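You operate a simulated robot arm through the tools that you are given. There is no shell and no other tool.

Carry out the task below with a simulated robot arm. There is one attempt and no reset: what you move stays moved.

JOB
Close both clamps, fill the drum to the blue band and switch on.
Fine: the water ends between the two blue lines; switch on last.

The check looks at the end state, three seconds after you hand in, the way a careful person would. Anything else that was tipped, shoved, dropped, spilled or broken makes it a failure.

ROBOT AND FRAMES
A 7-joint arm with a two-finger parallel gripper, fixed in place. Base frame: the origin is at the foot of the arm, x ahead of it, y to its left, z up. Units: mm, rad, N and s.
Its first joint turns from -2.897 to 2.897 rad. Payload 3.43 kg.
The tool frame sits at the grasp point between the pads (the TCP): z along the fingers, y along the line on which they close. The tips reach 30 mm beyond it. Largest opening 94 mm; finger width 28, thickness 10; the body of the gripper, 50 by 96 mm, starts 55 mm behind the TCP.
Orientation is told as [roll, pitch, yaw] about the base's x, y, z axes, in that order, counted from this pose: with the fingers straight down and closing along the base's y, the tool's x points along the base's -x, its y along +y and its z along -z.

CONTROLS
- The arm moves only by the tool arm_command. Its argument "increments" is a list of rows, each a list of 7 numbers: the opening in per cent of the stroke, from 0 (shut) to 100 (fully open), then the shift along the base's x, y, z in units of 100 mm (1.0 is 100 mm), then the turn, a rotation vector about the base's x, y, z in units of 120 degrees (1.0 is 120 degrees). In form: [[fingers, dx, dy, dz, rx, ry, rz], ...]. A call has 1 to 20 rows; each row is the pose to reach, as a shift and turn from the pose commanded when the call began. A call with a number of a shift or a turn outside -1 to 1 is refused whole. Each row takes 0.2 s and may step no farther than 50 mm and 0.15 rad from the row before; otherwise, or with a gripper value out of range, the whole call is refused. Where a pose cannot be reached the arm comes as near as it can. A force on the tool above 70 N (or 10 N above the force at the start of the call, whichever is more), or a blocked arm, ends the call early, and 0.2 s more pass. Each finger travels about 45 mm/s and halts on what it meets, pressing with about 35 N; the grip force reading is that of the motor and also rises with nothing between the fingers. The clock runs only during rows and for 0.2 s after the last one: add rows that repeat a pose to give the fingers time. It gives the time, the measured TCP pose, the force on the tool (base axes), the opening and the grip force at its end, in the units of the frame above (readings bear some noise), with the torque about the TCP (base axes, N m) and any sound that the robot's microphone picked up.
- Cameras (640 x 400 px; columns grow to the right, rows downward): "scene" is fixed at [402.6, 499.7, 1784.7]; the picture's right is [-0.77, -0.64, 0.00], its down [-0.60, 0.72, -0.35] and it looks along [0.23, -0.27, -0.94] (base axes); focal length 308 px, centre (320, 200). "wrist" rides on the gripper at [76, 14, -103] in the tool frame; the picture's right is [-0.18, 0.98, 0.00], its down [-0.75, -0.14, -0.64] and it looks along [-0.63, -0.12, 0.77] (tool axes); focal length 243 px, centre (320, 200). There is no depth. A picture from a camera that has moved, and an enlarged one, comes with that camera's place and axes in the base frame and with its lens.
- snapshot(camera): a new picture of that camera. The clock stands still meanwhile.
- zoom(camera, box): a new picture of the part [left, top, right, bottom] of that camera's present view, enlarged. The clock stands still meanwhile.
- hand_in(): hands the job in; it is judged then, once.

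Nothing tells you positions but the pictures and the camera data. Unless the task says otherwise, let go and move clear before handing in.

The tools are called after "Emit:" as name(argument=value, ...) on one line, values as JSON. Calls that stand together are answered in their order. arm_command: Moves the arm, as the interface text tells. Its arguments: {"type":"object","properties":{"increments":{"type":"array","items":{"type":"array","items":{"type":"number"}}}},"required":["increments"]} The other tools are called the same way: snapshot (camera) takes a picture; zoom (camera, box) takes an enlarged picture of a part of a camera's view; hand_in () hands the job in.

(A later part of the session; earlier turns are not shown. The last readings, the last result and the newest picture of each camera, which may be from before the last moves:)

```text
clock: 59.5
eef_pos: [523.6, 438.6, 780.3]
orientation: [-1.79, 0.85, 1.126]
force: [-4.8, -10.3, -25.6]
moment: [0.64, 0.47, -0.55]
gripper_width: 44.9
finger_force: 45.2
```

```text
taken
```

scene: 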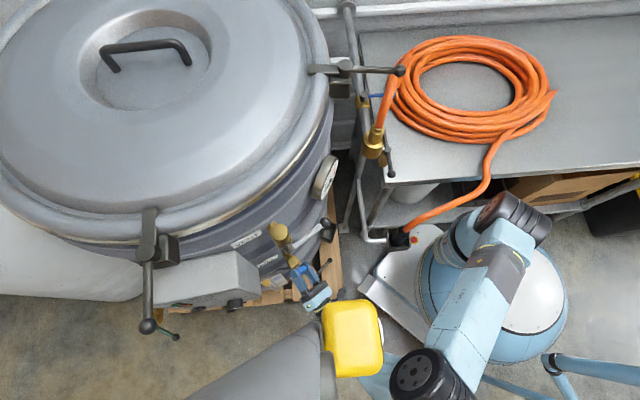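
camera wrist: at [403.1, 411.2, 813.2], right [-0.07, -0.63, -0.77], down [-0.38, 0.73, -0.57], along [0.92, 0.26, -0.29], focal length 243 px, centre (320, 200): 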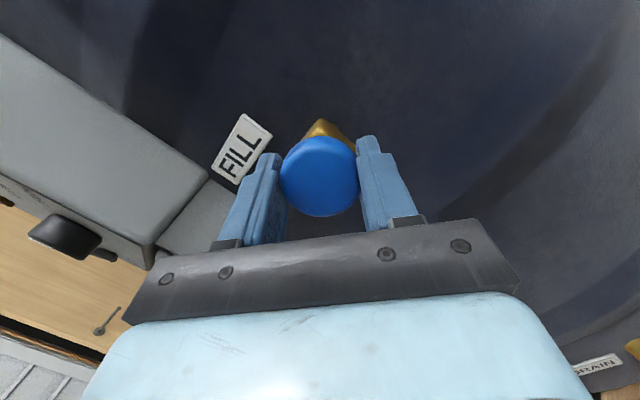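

About 138° is turned and still no sound. I'll check the sight glass from the scene camera before doing more.

Emit:
zoom(camera="scene", box=[265, 255, 315, 290])

Emit:
zoom(camera="scene", box=[140, 290, 200, 350])

```text
11.43 times, centred on (290, 272) of scene
camera zoom: at [402.6, 499.7, 1784.7], right [-0.77, -0.64, 0.0], down [-0.6, 0.72, -0.35], along [0.23, -0.27, -0.94], focal length 3518 px, centre (663, -629)
```

zoom: 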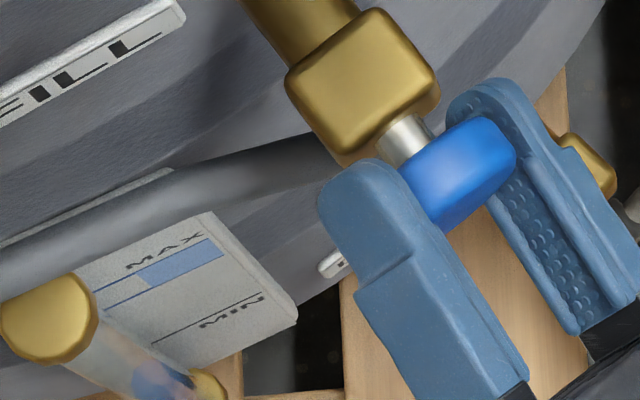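

```text
6.67 times, centred on (170, 320) of scene
camera zoom: at [402.6, 499.7, 1784.7], right [-0.77, -0.64, 0.0], down [-0.6, 0.72, -0.35], along [0.23, -0.27, -0.94], focal length 2052 px, centre (1320, -600)
```

zoom: 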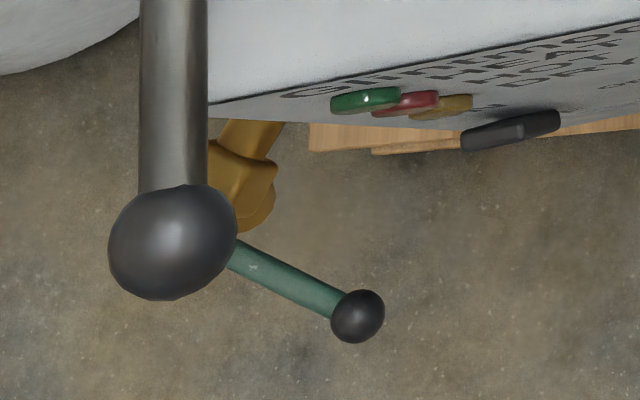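

The scene camera can see the sight glass too, and the level looks unchanged, so no water is coming yet. I'll turn the knob back to where it was, so FILL stays shut, then look for a closed supply valve.

Emit:
arm_command(increments=[[0, 0, 0, -0.01, 0.064, -0.0121, 0], [0, 0, 0, -0.02, 0.128, -0.0242, 0], [0, 0, 0, -0.03, 0.192, -0.0363, 0], [0, 0, 0, -0.03, 0.256, -0.0484, 0], [0, 0, 0, -0.03, 0.32, -0.0605, 0], [0, 0, 0, -0.03, 0.384, -0.0726, 0], [0, 0, 0, -0.02, 0.448, -0.0848, 0], [0, 0, 0, -0.01, 0.512, -0.0969, 0], [0, 0, 0, -0.01, 0.576, -0.109, 0], [0, 0, 0, -0.01, 0.64, -0.121, 0]])

Emit:
arm_command(increments=[[0, 0, 0, 0, 0.064, -0.0121, 0], [0, 0, 0, 0.0, 0.128, -0.0242, 0], [0, 0, 0, 0, 0.192, -0.0363, 0], [0, 0, 0, 0, 0.256, -0.0484, 0], [0, 0, 0, 0, 0.32, -0.0605, 0], [0, 0, 0, 0, 0.384, -0.0726, 0], [0, 0, 0, 0, 0.448, -0.0848, 0], [0, 0, 0, 0, 0.501, -0.0948, 0]])

Emit:
snapshot(camera="wrist")

```text
clock: 61.7
eef_pos: [524.1, 436.2, 779.1]
orientation: [-1.501, -0.491, 1.184]
force: [-12.2, -26.7, -0.9]
moment: [-3.01, 3.03, -2.16]
gripper_width: 47.1
finger_force: 44.4
```

```text
clock: 62.2
eef_pos: [522.0, 433.4, 774.8]
orientation: [-1.449, -0.665, 1.151]
force: [2.5, -3.6, -7.2]
moment: [0.4, 1.02, 0.78]
gripper_width: 48.5
finger_force: 45.1
stopped in row 2: the force on the tool passed its limit at 74 N (the readings are from after the stop); the commanded pose is now the measured one
```

```text
taken
camera wrist: at [404.2, 422.8, 727.1], right [0.19, 0.73, -0.66], down [-0.38, 0.67, 0.64], along [0.9, 0.13, 0.41], focal length 243 px, centre (320, 200)
```

wrist: 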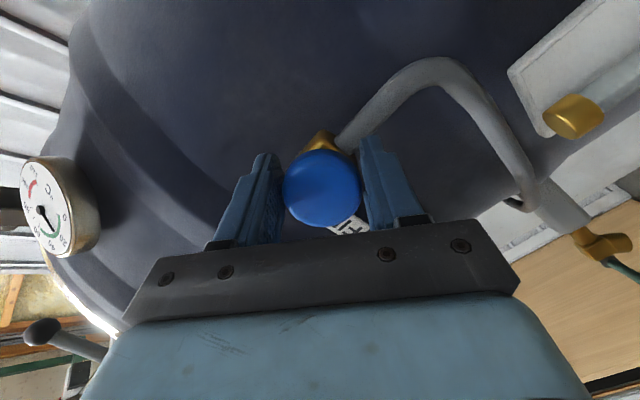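

The knob met its closing stop, so FILL is shut again. From here I can see the fill pipe run to the brass valve with the green lever, so I'll zoom in on it.

Emit:
zoom(camera="wrist", box=[480, 60, 640, 300])

Emit:
zoom(camera="wrist", box=[540, 180, 640, 300])

```text
1.67 times, centred on (560, 180) of wrist
camera zoom: at [404.2, 422.8, 727.1], right [0.19, 0.73, -0.66], down [-0.38, 0.67, 0.64], along [0.9, 0.13, 0.41], focal length 404 px, centre (-80, 233)
```

zoom: 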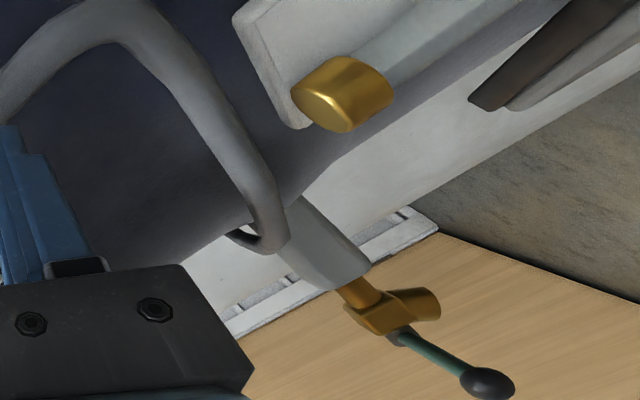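

```text
3.33 times, centred on (590, 240) of wrist
camera zoom: at [404.2, 422.8, 727.1], right [0.19, 0.73, -0.66], down [-0.38, 0.67, 0.64], along [0.9, 0.13, 0.41], focal length 809 px, centre (-580, 67)
```

zoom: 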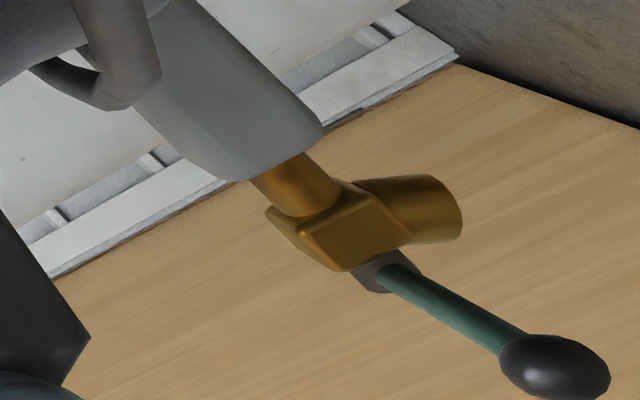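

The green valve is just a spout tap on the neighbouring white tank, so I'll leave it alone. I'll check the arm and surroundings before continuing.

Emit:
snapshot(camera="scene")

Emit:
zoom(camera="scene", box=[240, 220, 400, 350])

Emit:
zoom(camera="scene", box=[330, 60, 400, 190])

```text
taken
```

scene: 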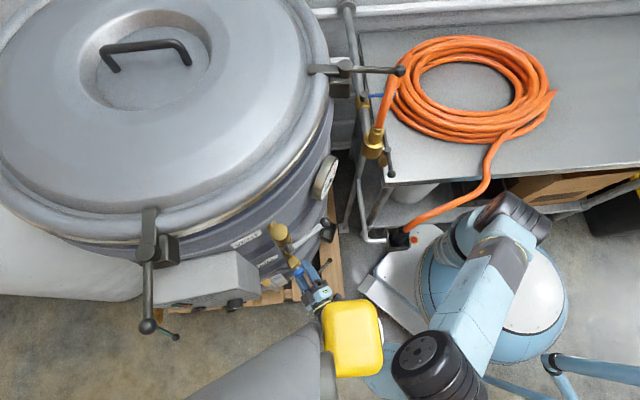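

```text
3.08 times, centred on (320, 285) of scene
camera zoom: at [402.6, 499.7, 1784.7], right [-0.77, -0.64, 0.0], down [-0.6, 0.72, -0.35], along [0.23, -0.27, -0.94], focal length 947 px, centre (320, -62)
```

zoom: 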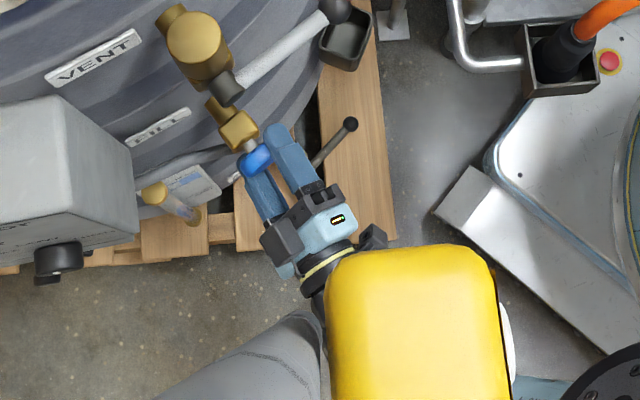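

```text
3.08 times, centred on (365, 125) of scene
camera zoom: at [402.6, 499.7, 1784.7], right [-0.77, -0.64, 0.0], down [-0.6, 0.72, -0.35], along [0.23, -0.27, -0.94], focal length 947 px, centre (182, 431)
```

zoom: 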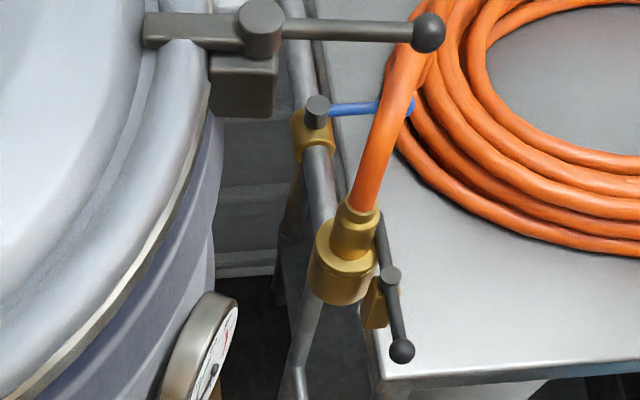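

Emit:
zoom(camera="scene", box=[265, 270, 290, 300])

Emit:
arm_command(increments=[[40, 0, 0, 0, 0, 0, 0], [70, 0, 0, 0, 0, 0, 0], [100, 0, 0, 0, 0, 0, 0], [100, -0.02, 0, 0, 0, 0, 0], [100, -0.2, 0.04, 0, 0, 0, 0], [100, -0.4, 0.08, 0, 0, 0, 0], [100, -0.6, 0.12, 0, 0, 0, 0]])

Emit:
snapshot(camera="wrist")

```text
13.33 times, centred on (278, 285) of scene
camera zoom: at [402.6, 499.7, 1784.7], right [-0.77, -0.64, 0.0], down [-0.6, 0.72, -0.35], along [0.23, -0.27, -0.94], focal length 4104 px, centre (887, -933)
```

zoom: 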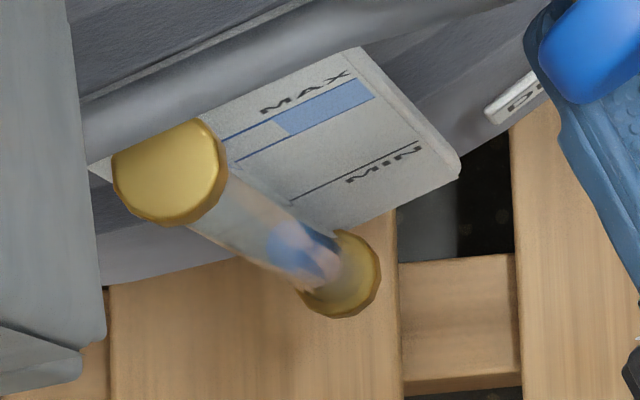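

```text
clock: 63.8
eef_pos: [463.4, 445.9, 775.1]
orientation: [-1.45, -0.664, 1.154]
force: [-0.5, -0.3, 0.1]
moment: [0.06, -0.02, -0.01]
gripper_width: 94.0
finger_force: 0.0
```

```text
taken
camera wrist: at [344.2, 435.7, 727.6], right [0.2, 0.73, -0.66], down [-0.38, 0.67, 0.63], along [0.9, 0.13, 0.41], focal length 243 px, centre (320, 200)
```

wrist: 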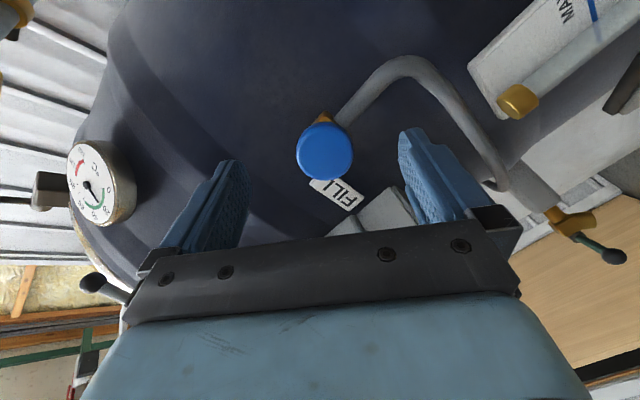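

Zooming on the sight glass from the scene camera gives me a good level monitor. I'll roll the gripper back to its nominal attitude at stand-off to look at the glass and the pipework.

Emit:
arm_command(increments=[[100, 0, 0, 0, 0.064, -0.0121, 0], [100, 0, 0, 0, 0.128, -0.0242, 0], [100, 0, 0, 0, 0.192, -0.0363, 0], [100, 0, 0, 0, 0.256, -0.0484, 0], [100, 0, 0, 0, 0.32, -0.0605, 0], [100, 0, 0, 0, 0.384, -0.0726, 0], [100, 0, 0, 0, 0.43, -0.082, 0]])

Emit:
snapshot(camera="wrist")

Emit:
snapshot(camera="scene")

```text
clock: 65.4
eef_pos: [458.3, 446.9, 776.8]
orientation: [0.124, -1.392, -0.328]
force: [-2.6, 0.9, 1.2]
moment: [0.03, 0.01, 0.0]
gripper_width: 93.9
finger_force: 0.1
```

```text
taken
camera wrist: at [350.4, 486.7, 721.2], right [0.23, 0.95, 0.2], down [-0.52, -0.05, 0.85], along [0.82, -0.31, 0.48], focal length 243 px, centre (320, 200)
```

wrist: 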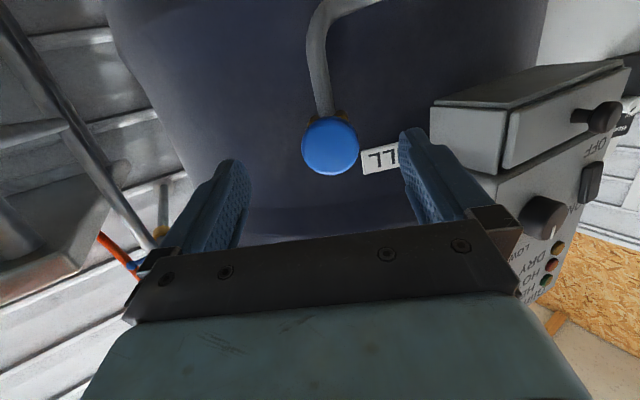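

```text
taken
```

scene: 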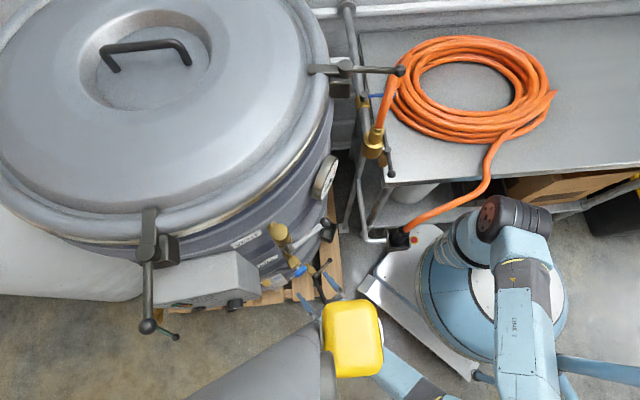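

I'll re-grip the knob a little deeper and more centred, then turn it again while watching the glass from the scene camera.

Emit:
arm_command(increments=[[100, 0.2, -0.02, 0.0, 0, 0, 0], [100, 0.4, -0.05, 0.01, 0, 0, 0], [100, 0.6, -0.08, 0.02, 0, 0, 0], [100, 0.705, -0.09, 0.02, 0, 0, 0], [70, 0.705, -0.09, 0.02, 0, 0, 0], [50, 0.705, -0.09, 0.02, 0, 0, 0], [30, 0.705, -0.09, 0.02, 0, 0, 0], [0, 0.705, -0.09, 0.02, 0, 0, 0], [0, 0.705, -0.09, 0.02, 0, 0, 0], [0, 0.705, -0.09, 0.02, 0, 0, 0]])

Emit:
snapshot(camera="wrist")

Emit:
zoom(camera="scene", box=[265, 255, 315, 290])

```text
clock: 67.6
eef_pos: [533.0, 436.8, 777.0]
orientation: [0.102, -1.388, -0.309]
force: [-0.4, -2.8, -1.2]
moment: [0.04, 0.0, 0.23]
gripper_width: 45.5
finger_force: 45.2
```

```text
taken
camera wrist: at [424.4, 476.7, 721.2], right [0.24, 0.95, 0.2], down [-0.52, -0.05, 0.85], along [0.82, -0.31, 0.48], focal length 243 px, centre (320, 200)
```

wrist: 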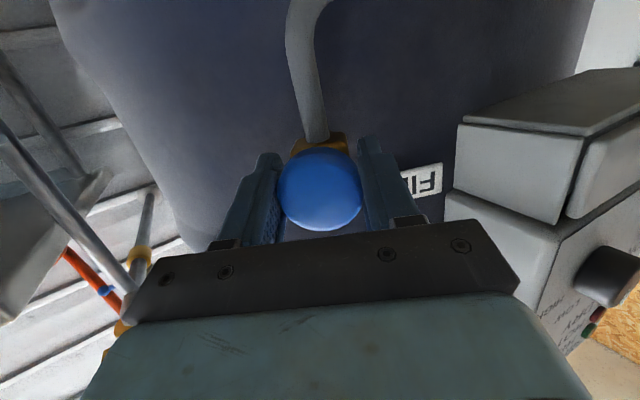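

```text
11.43 times, centred on (290, 272) of scene
camera zoom: at [402.6, 499.7, 1784.7], right [-0.77, -0.64, 0.0], down [-0.6, 0.72, -0.35], along [0.23, -0.27, -0.94], focal length 3518 px, centre (663, -629)
```

zoom: 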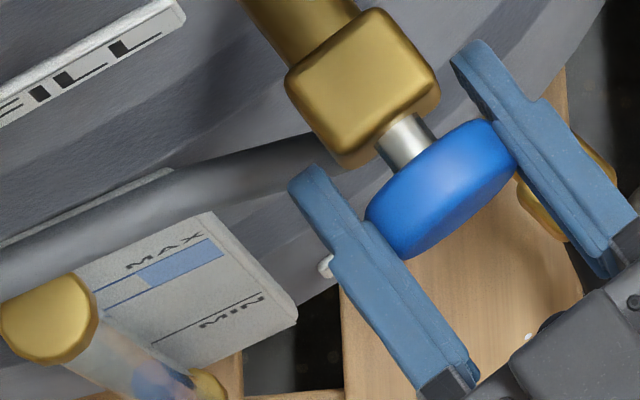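

A clean, centred grip this time. I'll turn counter-clockwise in stages.

Emit:
arm_command(increments=[[0, 0, 0, 0, -0.06, 0.0113, 0], [0, 0, 0, 0, -0.12, 0.0227, 0], [0, 0, 0, 0, -0.18, 0.034, 0], [0, 0, 0, 0, -0.245, 0.0464, 0], [0, 0, 0, 0, -0.31, 0.0586, 0], [0, 0, 0, 0, -0.37, 0.07, 0]])

Emit:
zoom(camera="scene", box=[265, 255, 315, 290])

Emit:
zoom(camera="scene", box=[265, 270, 290, 300])

```text
clock: 69.0
eef_pos: [531.8, 435.2, 776.1]
orientation: [-1.412, -0.786, 1.125]
force: [-12.7, -32.5, -12.9]
moment: [1.94, 0.01, -0.61]
gripper_width: 50.9
finger_force: 44.2
```

```text
11.43 times, centred on (290, 272) of scene
camera zoom: at [402.6, 499.7, 1784.7], right [-0.77, -0.64, 0.0], down [-0.6, 0.72, -0.35], along [0.23, -0.27, -0.94], focal length 3518 px, centre (663, -629)
```

zoom: 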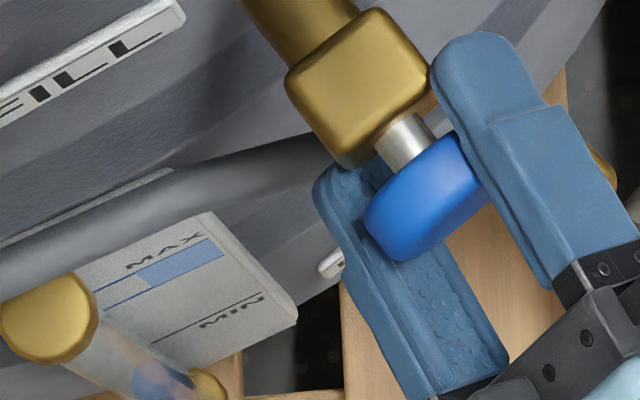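

```text
13.33 times, centred on (278, 285) of scene
camera zoom: at [402.6, 499.7, 1784.7], right [-0.77, -0.64, 0.0], down [-0.6, 0.72, -0.35], along [0.23, -0.27, -0.94], focal length 4104 px, centre (887, -933)
```

zoom: 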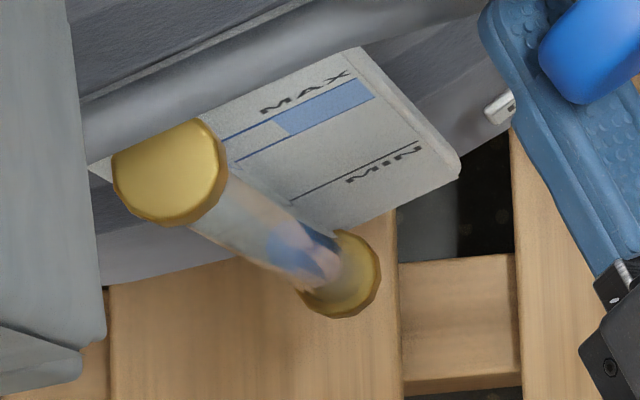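

The deeper grip makes the fingertips touch the brass block when rolled. I'll release, back out 9 mm, re-grip here and keep turning counter-clockwise.

Emit:
arm_command(increments=[[70, 0, 0, 0, 0, 0, 0], [80, 0, 0, 0, 0, 0, 0], [80, -0.09, 0.03, 0.02, 0, 0, 0], [60, -0.1, 0.03, 0.02, 0, 0, 0], [30, -0.1, 0.03, 0.02, 0, 0, 0], [0, -0.1, 0.03, 0.02, 0, 0, 0], [0, -0.1, 0.03, 0.02, 0, 0, 0], [0, -0.1, 0.03, 0.02, 0, 0, 0]])

Emit:
snapshot(camera="wrist")

```text
clock: 70.8
eef_pos: [523.0, 440.1, 780.9]
orientation: [-1.413, -0.788, 1.127]
force: [-0.8, -3.5, 7.6]
moment: [0.29, 0.22, 0.22]
gripper_width: 44.5
finger_force: 45.1
```

```text
taken
camera wrist: at [406.1, 434.9, 728.0], right [0.21, 0.81, -0.55], down [-0.4, 0.59, 0.7], along [0.89, 0.07, 0.44], focal length 243 px, centre (320, 200)
```

wrist: 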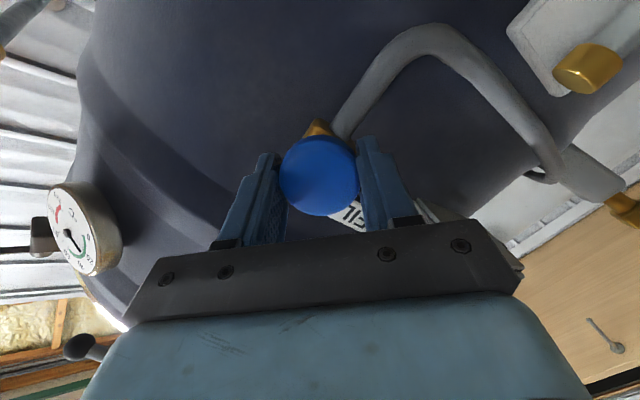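

Emit:
arm_command(increments=[[0, 0, 0, 0, -0.064, 0.0121, 0], [0, 0, 0, 0, -0.128, 0.0242, 0], [0, 0, 0, 0, -0.192, 0.0363, 0], [0, 0, 0, 0, -0.256, 0.0484, 0], [0, 0, 0, 0, -0.32, 0.0605, 0], [0, 0, 0, 0, -0.384, 0.0726, 0], [0, 0, 0, 0, -0.448, 0.0848, 0], [0, 0, 0, 0, -0.512, 0.0969, 0]])

Emit:
zoom(camera="scene", box=[265, 255, 315, 290])

Emit:
zoom(camera="scene", box=[265, 270, 290, 300])

```text
clock: 72.6
eef_pos: [523.7, 440.0, 778.9]
orientation: [-1.646, 0.286, 1.199]
force: [-0.8, 2.4, -13.3]
moment: [0.94, 0.59, -0.02]
gripper_width: 45.2
finger_force: 44.9
```

```text
11.43 times, centred on (290, 272) of scene
camera zoom: at [402.6, 499.7, 1784.7], right [-0.77, -0.64, 0.0], down [-0.6, 0.72, -0.35], along [0.23, -0.27, -0.94], focal length 3518 px, centre (663, -629)
```

zoom: 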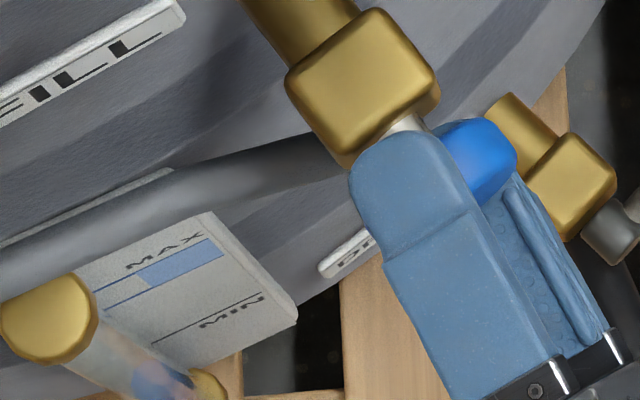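

```text
13.33 times, centred on (278, 285) of scene
camera zoom: at [402.6, 499.7, 1784.7], right [-0.77, -0.64, 0.0], down [-0.6, 0.72, -0.35], along [0.23, -0.27, -0.94], focal length 4104 px, centre (887, -933)
```

zoom: 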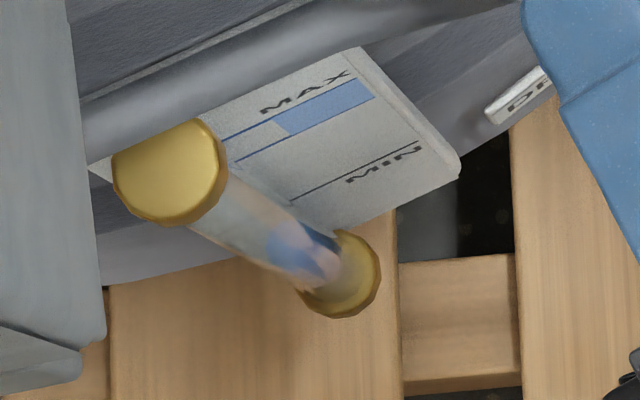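

Still no change at roughly 100° open. A sealed drum can't take water with its VENT lever crosswise (shut), so the vent is the likely cause. I'll close FILL again first, backing out slightly as I turn.

Emit:
arm_command(increments=[[0, -0.01, 0, 0, 0.064, -0.0121, 0], [0, -0.02, 0, 0, 0.128, -0.0242, 0], [0, -0.02, 0, 0.01, 0.192, -0.0363, 0], [0, -0.02, 0, 0.01, 0.256, -0.0484, 0], [0, -0.02, 0, 0.02, 0.32, -0.0605, 0], [0, -0.02, 0, 0.02, 0.384, -0.0726, 0], [0, -0.02, 0, 0.02, 0.448, -0.0848, 0]])

Emit:
snapshot(camera="wrist")

```text
clock: 74.2
eef_pos: [522.5, 441.8, 782.2]
orientation: [-1.455, -0.66, 1.156]
force: [1.1, 5.6, -18.6]
moment: [-0.68, 0.9, 0.28]
gripper_width: 44.9
finger_force: 45.2
```

```text
taken
camera wrist: at [402.7, 430.2, 733.4], right [0.19, 0.73, -0.66], down [-0.38, 0.68, 0.63], along [0.9, 0.13, 0.41], focal length 243 px, centre (320, 200)
```

wrist: 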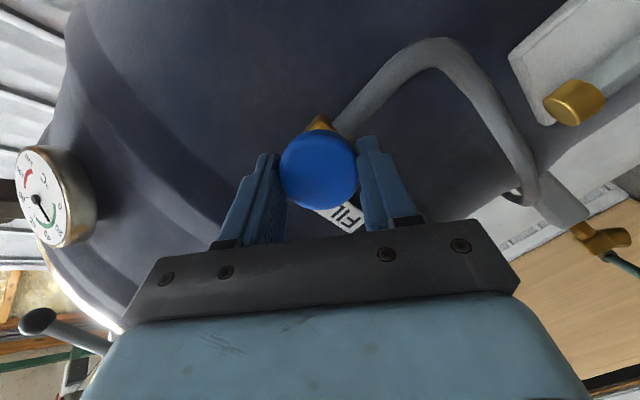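

Emit:
arm_command(increments=[[0, 0, -0.01, -0.02, 0.064, -0.0121, 0], [0, 0, -0.01, -0.02, 0.128, -0.0242, 0], [0, 0, -0.01, -0.02, 0.192, -0.0363, 0], [0, 0, -0.01, -0.02, 0.256, -0.0484, 0], [0, 0, -0.01, -0.02, 0.32, -0.0605, 0], [0, 0, -0.01, -0.02, 0.384, -0.0726, 0]])

Emit:
snapshot(camera="wrist")

```text
clock: 75.6
eef_pos: [519.6, 439.9, 780.7]
orientation: [-0.456, -1.374, 0.238]
force: [0.3, 5.1, -1.8]
moment: [-0.95, 0.37, 0.64]
gripper_width: 44.5
finger_force: 45.1
```

```text
taken
camera wrist: at [410.5, 473.4, 722.3], right [0.24, 0.97, 0.1], down [-0.5, 0.04, 0.86], along [0.83, -0.26, 0.49], focal length 243 px, centre (320, 200)
```

wrist: 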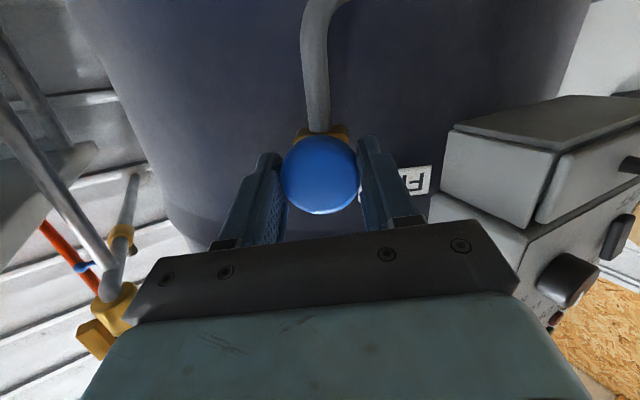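

That's back to about the starting angle with steady torque, so there was no closing stop earlier — just finger contact with the block. I'll test 25° further clockwise to see whether this is the shut end.

Emit:
arm_command(increments=[[0, 0, 0, 0, 0.04, -0.0076, 0], [0, 0, 0, 0, 0.08, -0.0151, 0], [0, 0, 0, 0, 0.12, -0.0227, 0], [0, 0, 0, 0, 0.16, -0.0303, 0], [0, 0, 0, 0, 0.2, -0.0379, 0]])

Emit:
zoom(camera="scene", box=[265, 255, 315, 290])

```text
clock: 76.0
eef_pos: [529.7, 438.3, 776.2]
orientation: [-0.102, -1.374, -0.133]
force: [-3.9, 7.9, -7.9]
moment: [0.02, 0.21, -0.57]
gripper_width: 46.0
finger_force: 44.4
stopped in row 1: the force on the tool passed its limit at 118 N (the readings are from after the stop); the commanded pose is now the measured one
```

```text
11.43 times, centred on (290, 272) of scene
camera zoom: at [402.6, 499.7, 1784.7], right [-0.77, -0.64, 0.0], down [-0.6, 0.72, -0.35], along [0.23, -0.27, -0.94], focal length 3518 px, centre (663, -629)
```

zoom: 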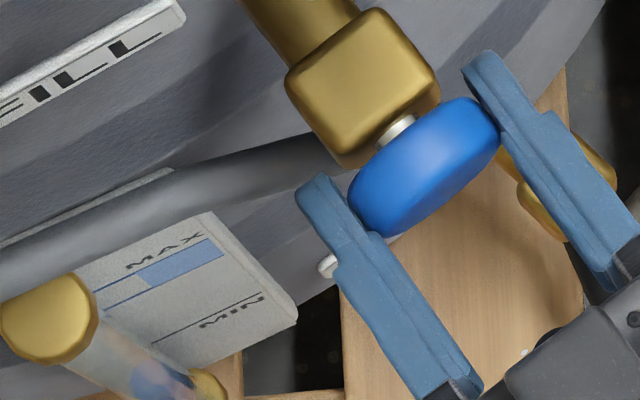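

Interesting: the arm lurched forward and the knob slid inward along its stem by about 8 mm, so this may be a push-pull knob. I'll hold still for a second and check the level.

Emit:
arm_command(increments=[[0, 0, 0, 0, 0, 0, 0], [0, 0, 0, 0, 0, 0, 0], [0, 0, 0, 0, 0, 0, 0], [0, 0, 0, 0, 0, 0, 0]])

Emit:
zoom(camera="scene", box=[265, 270, 290, 300])

Emit:
zoom(camera="scene", box=[265, 255, 315, 290])

Emit:
snapshot(camera="scene")

Emit:
snapshot(camera="wrist")

```text
clock: 77.0
eef_pos: [529.5, 438.3, 779.4]
orientation: [-0.108, -1.375, -0.128]
force: [-2.5, 13.4, -12.6]
moment: [0.01, 0.24, 0.29]
gripper_width: 46.0
finger_force: 45.2
```

```text
13.33 times, centred on (278, 285) of scene
camera zoom: at [402.6, 499.7, 1784.7], right [-0.77, -0.64, 0.0], down [-0.6, 0.72, -0.35], along [0.23, -0.27, -0.94], focal length 4104 px, centre (887, -933)
```

zoom: 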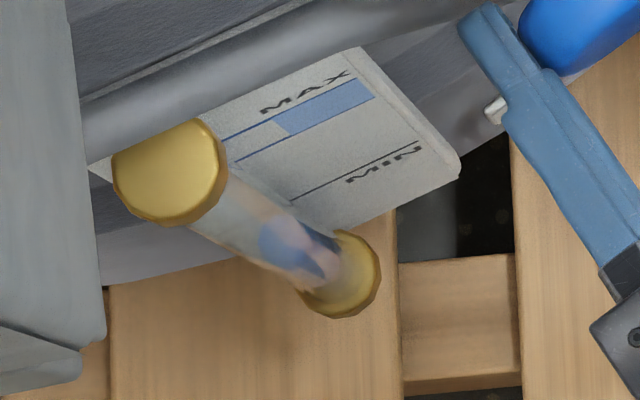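

```text
11.43 times, centred on (290, 272) of scene
camera zoom: at [402.6, 499.7, 1784.7], right [-0.77, -0.64, 0.0], down [-0.6, 0.72, -0.35], along [0.23, -0.27, -0.94], focal length 3518 px, centre (663, -629)
```

zoom: 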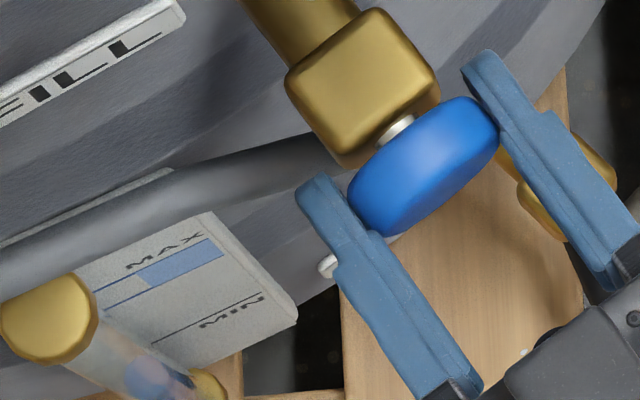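

```text
taken
```

scene: 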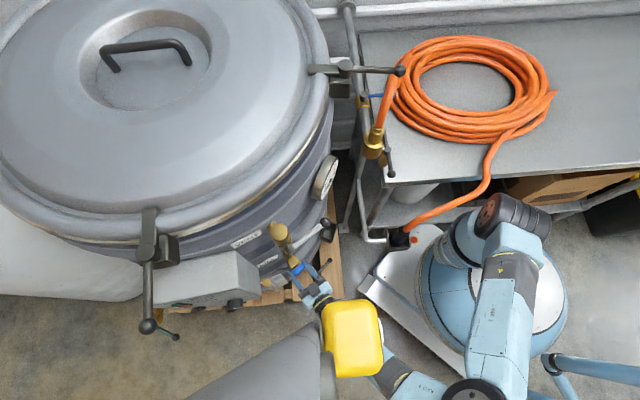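

```text
taken
camera wrist: at [420.7, 478.0, 722.1], right [0.26, 0.95, 0.16], down [-0.5, -0.01, 0.87], along [0.82, -0.31, 0.47], focal length 243 px, centre (320, 200)
```

wrist: 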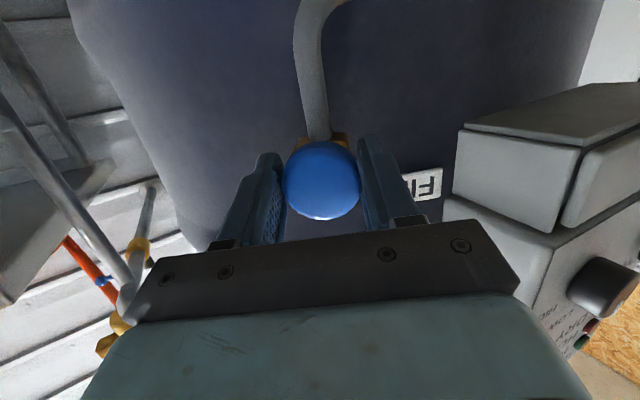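

Pushing the knob in started the flow: the water column is visibly higher. By my geometry the level was about z≈375, and the blue band spans about z≈490–537. I'll zoom tight, then let it run in short measured steps.

Emit:
zoom(camera="scene", box=[272, 278, 292, 294])

Emit:
arm_command(increments=[[0, 0, 0, 0, 0, 0, 0], [0, 0, 0, 0, 0, 0, 0], [0, 0, 0, 0, 0, 0, 0], [0, 0, 0, 0, 0, 0, 0]])

Emit:
zoom(camera="scene", box=[272, 278, 292, 294])

```text
16.00 times, centred on (282, 286) of scene
camera zoom: at [402.6, 499.7, 1784.7], right [-0.77, -0.64, 0.0], down [-0.6, 0.72, -0.35], along [0.23, -0.27, -0.94], focal length 4925 px, centre (928, -1176)
```

zoom: 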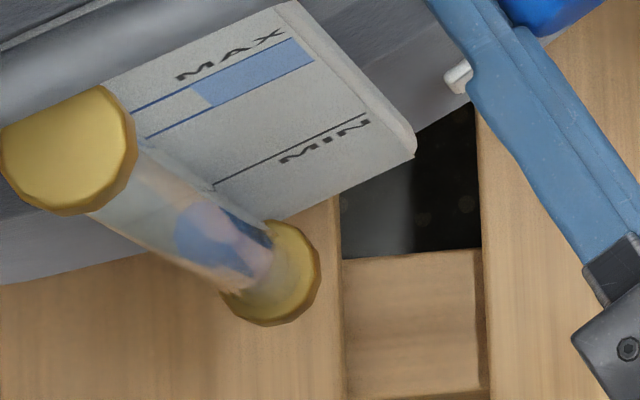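

```text
clock: 78.0
eef_pos: [530.2, 437.7, 777.3]
orientation: [-0.108, -1.375, -0.13]
force: [-1.4, 19.6, -12.4]
moment: [-0.03, 0.17, 0.43]
gripper_width: 46.1
finger_force: 44.6
```

```text
16.00 times, centred on (282, 286) of scene
camera zoom: at [402.6, 499.7, 1784.7], right [-0.77, -0.64, 0.0], down [-0.6, 0.72, -0.35], along [0.23, -0.27, -0.94], focal length 4925 px, centre (928, -1176)
```

zoom: 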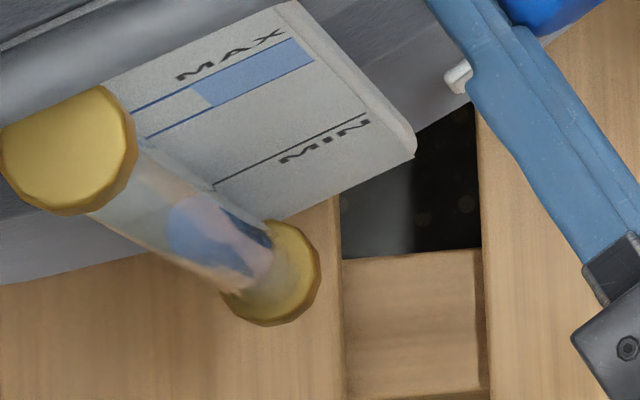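

The level is rising at roughly 15 mm/s, and the gripper is holding the knob steady. I'll run 2 more seconds and re-measure.

Emit:
arm_command(increments=[[0, 0, 0, 0, 0, 0, 0], [0, 0, 0, 0, 0, 0, 0], [0, 0, 0, 0, 0, 0, 0], [0, 0, 0, 0, 0, 0, 0], [0, 0, 0, 0, 0, 0, 0], [0, 0, 0, 0, 0, 0, 0], [0, 0, 0, 0, 0, 0, 0], [0, 0, 0, 0, 0, 0, 0], [0, 0, 0, 0, 0, 0, 0]])

Emit:
zoom(camera="scene", box=[272, 278, 292, 294])

```text
clock: 80.0
eef_pos: [530.6, 437.8, 776.9]
orientation: [-0.106, -1.376, -0.128]
force: [-1.4, 24.3, -8.2]
moment: [-0.06, 0.1, 0.46]
gripper_width: 45.7
finger_force: 45.3
```

```text
16.00 times, centred on (282, 286) of scene
camera zoom: at [402.6, 499.7, 1784.7], right [-0.77, -0.64, 0.0], down [-0.6, 0.72, -0.35], along [0.23, -0.27, -0.94], focal length 4925 px, centre (928, -1176)
```

zoom: 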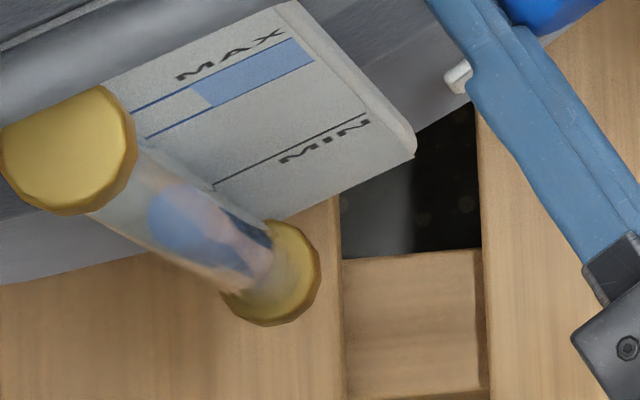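

The rate is about 19 mm/s. I'll run about 2 s more, then pull the knob out to stop short of the band and check with the wrist camera.

Emit:
arm_command(increments=[[0, 0, 0, 0, 0, 0, 0], [0, 0, 0, 0, 0, 0, 0], [0, 0, 0, 0, 0, 0, 0], [0, 0, 0, 0, 0, 0, 0], [0, 0, 0, 0, 0, 0, 0], [0, 0, 0, 0, 0, 0, 0], [0, 0, 0, 0, 0, 0, 0], [0, 0, 0, 0, 0, 0, 0]])

Emit:
zoom(camera="scene", box=[272, 278, 292, 294])

```text
clock: 81.8
eef_pos: [530.4, 438.4, 778.5]
orientation: [-0.107, -1.377, -0.13]
force: [-0.3, 26.8, -2.9]
moment: [-0.09, 0.05, 0.49]
gripper_width: 45.6
finger_force: 44.4
```

```text
16.00 times, centred on (282, 286) of scene
camera zoom: at [402.6, 499.7, 1784.7], right [-0.77, -0.64, 0.0], down [-0.6, 0.72, -0.35], along [0.23, -0.27, -0.94], focal length 4925 px, centre (928, -1176)
```

zoom: 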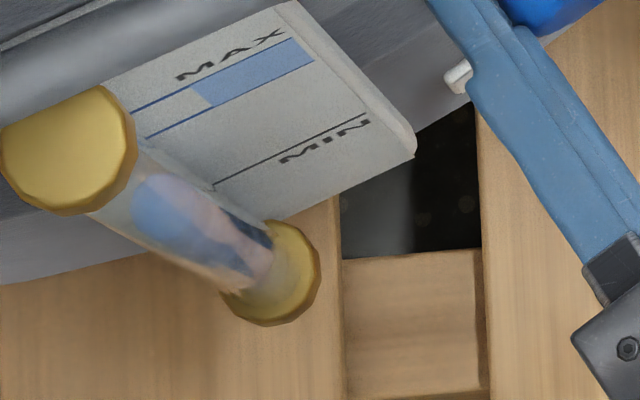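

The left edge is now at about 131 in this view, close to the band. I'll pull the knob out now to stop the flow.

Emit:
arm_command(increments=[[0, -0.06, 0.011, 0, 0, 0, 0], [0, -0.12, 0.022, 0, 0, 0, 0]])

Emit:
zoom(camera="scene", box=[272, 278, 292, 294])

Emit:
zoom(camera="scene", box=[265, 255, 315, 290])

```text
clock: 82.4
eef_pos: [519.9, 438.9, 777.3]
orientation: [-0.107, -1.376, -0.129]
force: [34.4, 31.0, -6.1]
moment: [-0.22, 0.72, 0.45]
gripper_width: 46.0
finger_force: 44.9
```

```text
16.00 times, centred on (282, 286) of scene
camera zoom: at [402.6, 499.7, 1784.7], right [-0.77, -0.64, 0.0], down [-0.6, 0.72, -0.35], along [0.23, -0.27, -0.94], focal length 4925 px, centre (928, -1176)
```

zoom: 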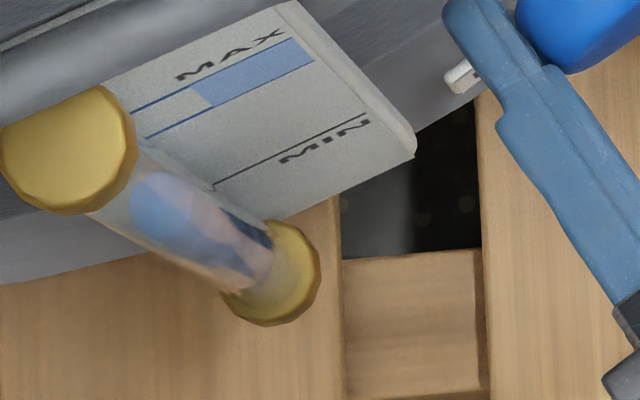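

```text
11.43 times, centred on (290, 272) of scene
camera zoom: at [402.6, 499.7, 1784.7], right [-0.77, -0.64, 0.0], down [-0.6, 0.72, -0.35], along [0.23, -0.27, -0.94], focal length 3518 px, centre (663, -629)
```

zoom: 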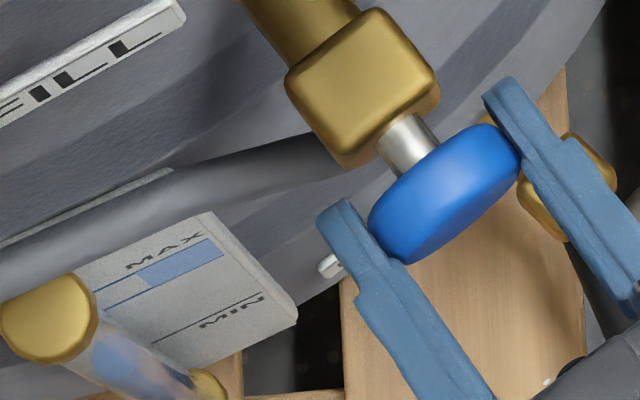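

The knob is back out as it was at first. I'll wait a moment to confirm the flow has stopped.

Emit:
arm_command(increments=[[0, 0.01, -0.002, 0, 0, 0, 0], [0, 0.01, -0.002, 0, 0, 0, 0], [0, 0.01, -0.002, 0, 0, 0, 0], [0, 0.01, -0.002, 0, 0, 0, 0]])

Emit:
zoom(camera="scene", box=[272, 278, 292, 294])

```text
clock: 83.4
eef_pos: [519.9, 439.7, 777.4]
orientation: [-0.103, -1.377, -0.135]
force: [35.0, 33.4, 9.5]
moment: [-0.12, 0.0, 0.49]
gripper_width: 45.8
finger_force: 44.2
```

```text
16.00 times, centred on (282, 286) of scene
camera zoom: at [402.6, 499.7, 1784.7], right [-0.77, -0.64, 0.0], down [-0.6, 0.72, -0.35], along [0.23, -0.27, -0.94], focal length 4925 px, centre (928, -1176)
```

zoom: 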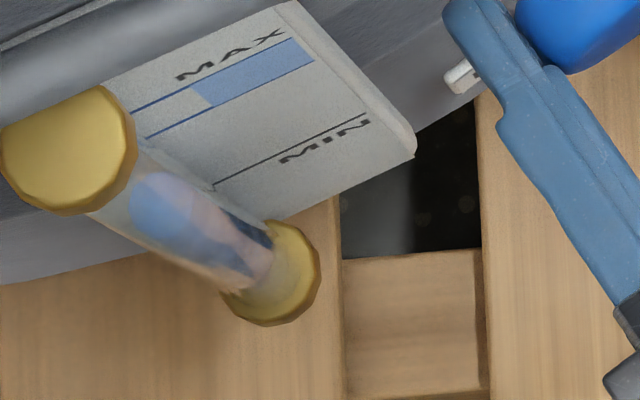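

The flow has stopped. I'll release the knob, back off and view the sight glass squarely with the wrist camera.

Emit:
arm_command(increments=[[30, 0, 0, 0, 0, 0, 0], [60, 0, 0, 0, 0, 0, 0], [90, 0, 0, 0, 0, 0, 0], [90, -0.15, 0.03, 0, 0, 0, 0], [90, -0.35, 0.06, 0, 0, 0, 0], [90, -0.6, 0.11, 0, 0, 0, 0]])

Emit:
snapshot(camera="wrist")

Emit:
zoom(camera="scene", box=[265, 255, 315, 290])

```text
clock: 84.8
eef_pos: [458.5, 449.1, 777.1]
orientation: [-0.108, -1.377, -0.129]
force: [-0.4, -0.1, 0.5]
moment: [0.0, 0.01, 0.0]
gripper_width: 84.9
finger_force: 0.0
```

```text
taken
camera wrist: at [349.9, 489.4, 722.4], right [0.26, 0.95, 0.16], down [-0.5, -0.01, 0.87], along [0.82, -0.31, 0.47], focal length 243 px, centre (320, 200)
```

wrist: 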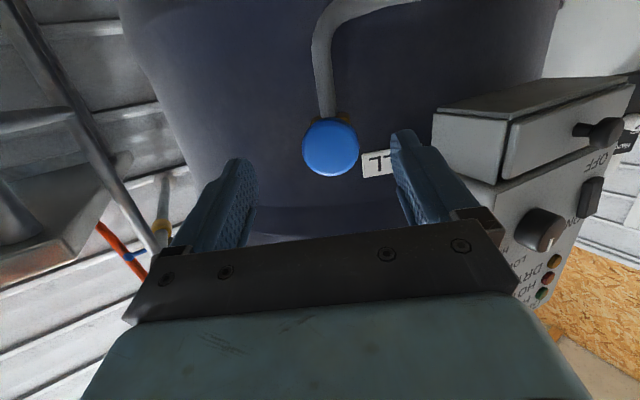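

```text
11.43 times, centred on (290, 272) of scene
camera zoom: at [402.6, 499.7, 1784.7], right [-0.77, -0.64, 0.0], down [-0.6, 0.72, -0.35], along [0.23, -0.27, -0.94], focal length 3518 px, centre (663, -629)
```

zoom: 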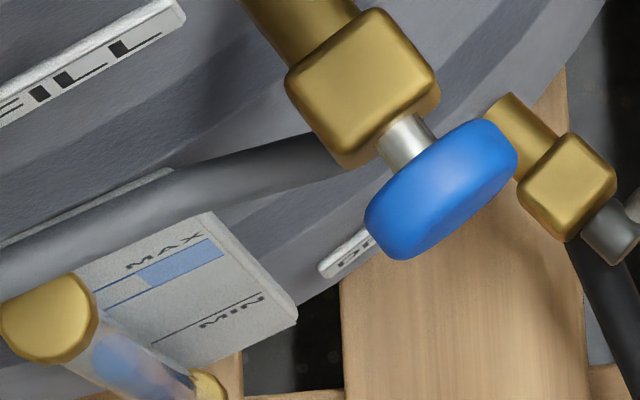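

The knob stays out, so FILL is off. I'll back off further and gently tilt so the camera looks level at the sight glass.

Emit:
arm_command(increments=[[90, -0.2, 0.05, 0, 0, 0, 0], [90, -0.4, 0.1, 0, 0.005, 0.025, 0], [90, -0.5, 0.15, -0.05, 0.01, 0.05, 0], [90, -0.5, 0.2, -0.1, 0.018, 0.09, 0], [90, -0.5, 0.25, -0.15, 0.026, 0.135, 0]])

Emit:
snapshot(camera="wrist")

Emit:
snapshot(camera="scene")

```text
clock: 86.0
eef_pos: [408.5, 474.2, 762.2]
orientation: [-0.07, -1.087, -0.166]
force: [0.1, -0.6, 0.1]
moment: [0.0, -0.01, -0.01]
gripper_width: 84.6
finger_force: 0.1
```

```text
taken
camera wrist: at [288.2, 517.4, 742.1], right [0.31, 0.94, 0.13], down [-0.24, -0.06, 0.97], along [0.92, -0.33, 0.21], focal length 243 px, centre (320, 200)
```

wrist: 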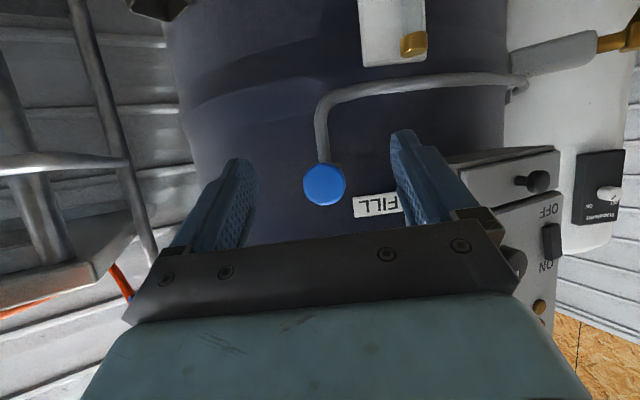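

```text
taken
```

scene: 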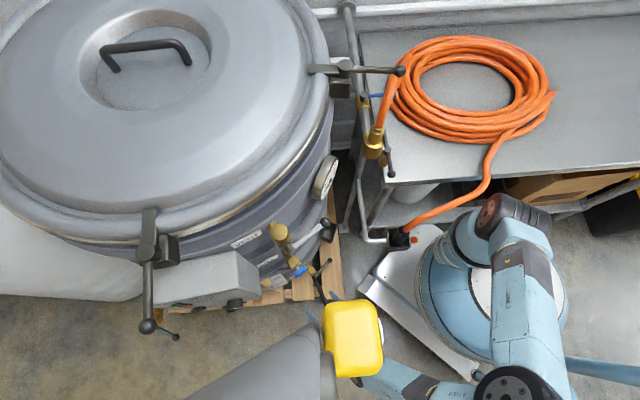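

Emit:
arm_command(increments=[[90, 0, 0.05, -0.3, 0.01, 0.05, 0], [90, 0, 0.1, -0.6, 0.018, 0.09, 0], [90, 0, 0.15, -0.8, 0.026, 0.135, 0], [90, 0, 0.2, -1.0, 0.03, 0.16, 0]])

Emit:
snapshot(camera="wrist")

Emit:
zoom(camera="wrist", box=[340, 0, 500, 110])

```text
clock: 87.0
eef_pos: [410.3, 495.4, 664.1]
orientation: [-0.059, -0.746, -0.175]
force: [0.0, 0.1, -0.3]
moment: [0.0, -0.04, -0.01]
gripper_width: 84.7
finger_force: 0.1
```

```text
taken
camera wrist: at [289.9, 537.5, 686.1], right [0.34, 0.94, 0.08], down [0.09, -0.12, 0.99], along [0.94, -0.33, -0.13], focal length 243 px, centre (320, 200)
```

wrist: 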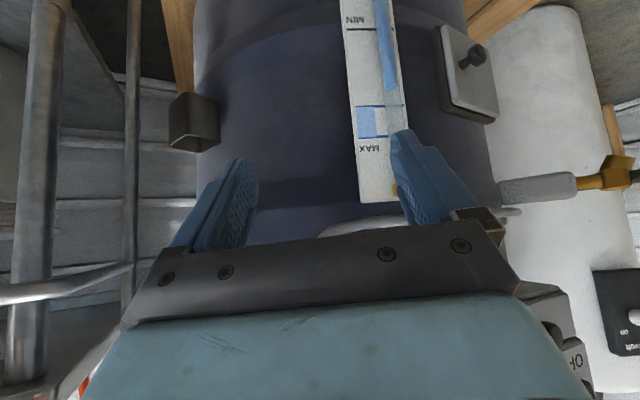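

```text
3.64 times, centred on (420, 55) of wrist
camera zoom: at [289.9, 537.5, 686.1], right [0.34, 0.94, 0.08], down [0.09, -0.12, 0.99], along [0.94, -0.33, -0.13], focal length 882 px, centre (-44, 727)
```

zoom: 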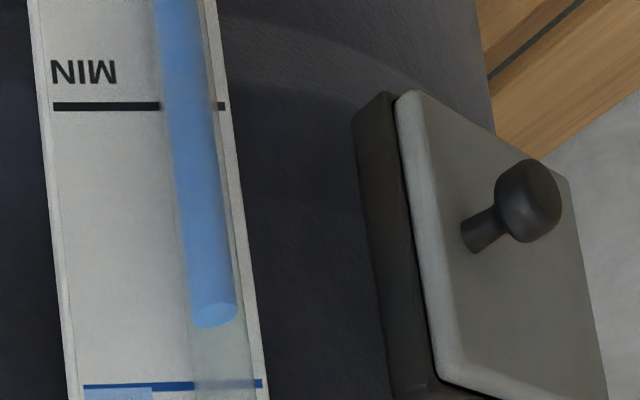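

The view is excellent: the water stands below the lower blue line. I'll drop the camera to band height to remove parallax and measure precisely.

Emit:
arm_command(increments=[[90, 0, 0, -0.35, 0, 0.0, 0], [90, 0, 0, -0.7, 0, 0.0, 0], [90, 0, 0, -1.0, 0, 0.0, 0]])

Emit:
snapshot(camera="wrist")

Emit:
zoom(camera="wrist", box=[320, 0, 480, 220])

```text
clock: 87.8
eef_pos: [409.9, 495.2, 562.3]
orientation: [-0.059, -0.748, -0.176]
force: [0.2, 0.1, 0.3]
moment: [0.01, -0.03, 0.0]
gripper_width: 84.5
finger_force: 0.0
```

```text
taken
camera wrist: at [290.1, 538.2, 584.8], right [0.34, 0.94, 0.08], down [0.09, -0.12, 0.99], along [0.94, -0.33, -0.13], focal length 243 px, centre (320, 200)
```

wrist: 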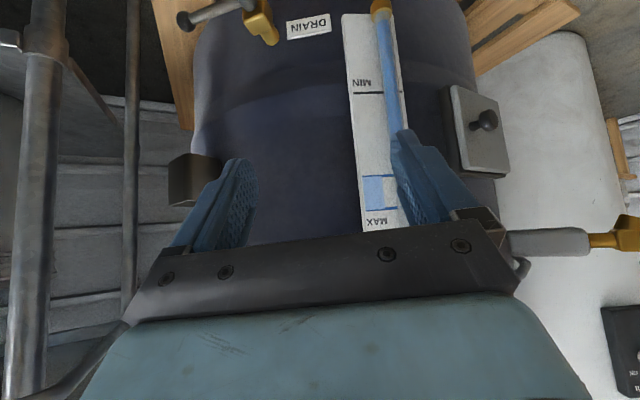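

```text
1.82 times, centred on (400, 110) of wrist
camera zoom: at [290.1, 538.2, 584.8], right [0.34, 0.94, 0.08], down [0.09, -0.12, 0.99], along [0.94, -0.33, -0.13], focal length 441 px, centre (174, 364)
```

zoom: 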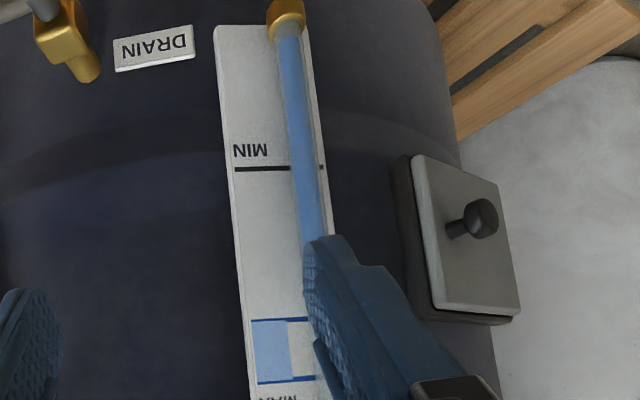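

The left finger hides the water surface. I'll shift left and a bit lower.

Emit:
arm_command(increments=[[90, 0, 0.2, -0.2, 0, 0.0, 0], [90, 0, 0.4, -0.4, 0, 0.0, 0], [90, 0, 0.5, -0.55, 0, 0.0, 0]])

Emit:
snapshot(camera="wrist")

Emit:
zoom(camera="wrist", box=[280, 80, 420, 230])

```text
clock: 88.6
eef_pos: [409.2, 544.2, 508.1]
orientation: [-0.06, -0.747, -0.173]
force: [-0.1, 0.2, 0.4]
moment: [0.0, -0.04, 0.02]
gripper_width: 84.6
finger_force: 0.0
```

```text
taken
camera wrist: at [290.0, 587.7, 530.7], right [0.34, 0.94, 0.08], down [0.09, -0.12, 0.99], along [0.94, -0.33, -0.13], focal length 243 px, centre (320, 200)
```

wrist: 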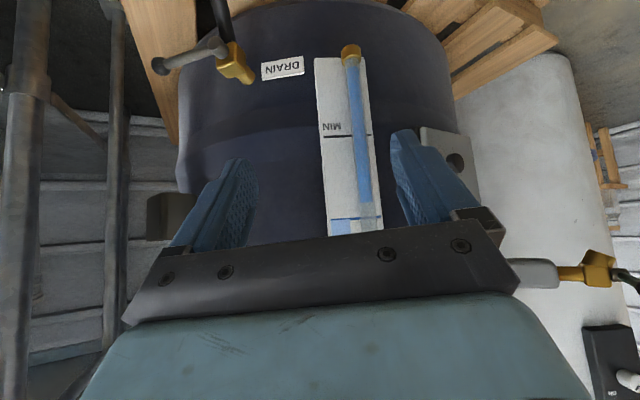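

```text
2.67 times, centred on (350, 155) of wrist
camera zoom: at [290.0, 587.7, 530.7], right [0.34, 0.94, 0.08], down [0.09, -0.12, 0.99], along [0.94, -0.33, -0.13], focal length 647 px, centre (240, 320)
```

zoom: 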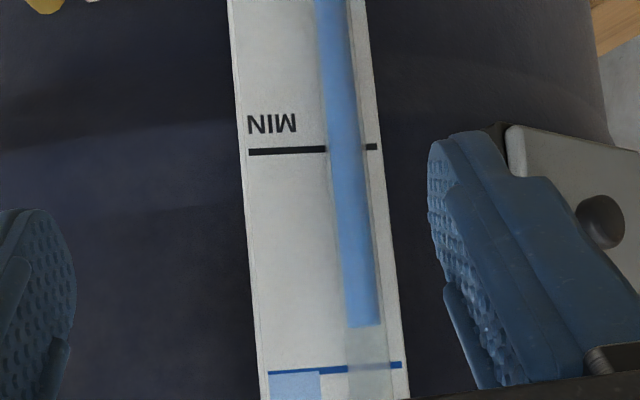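

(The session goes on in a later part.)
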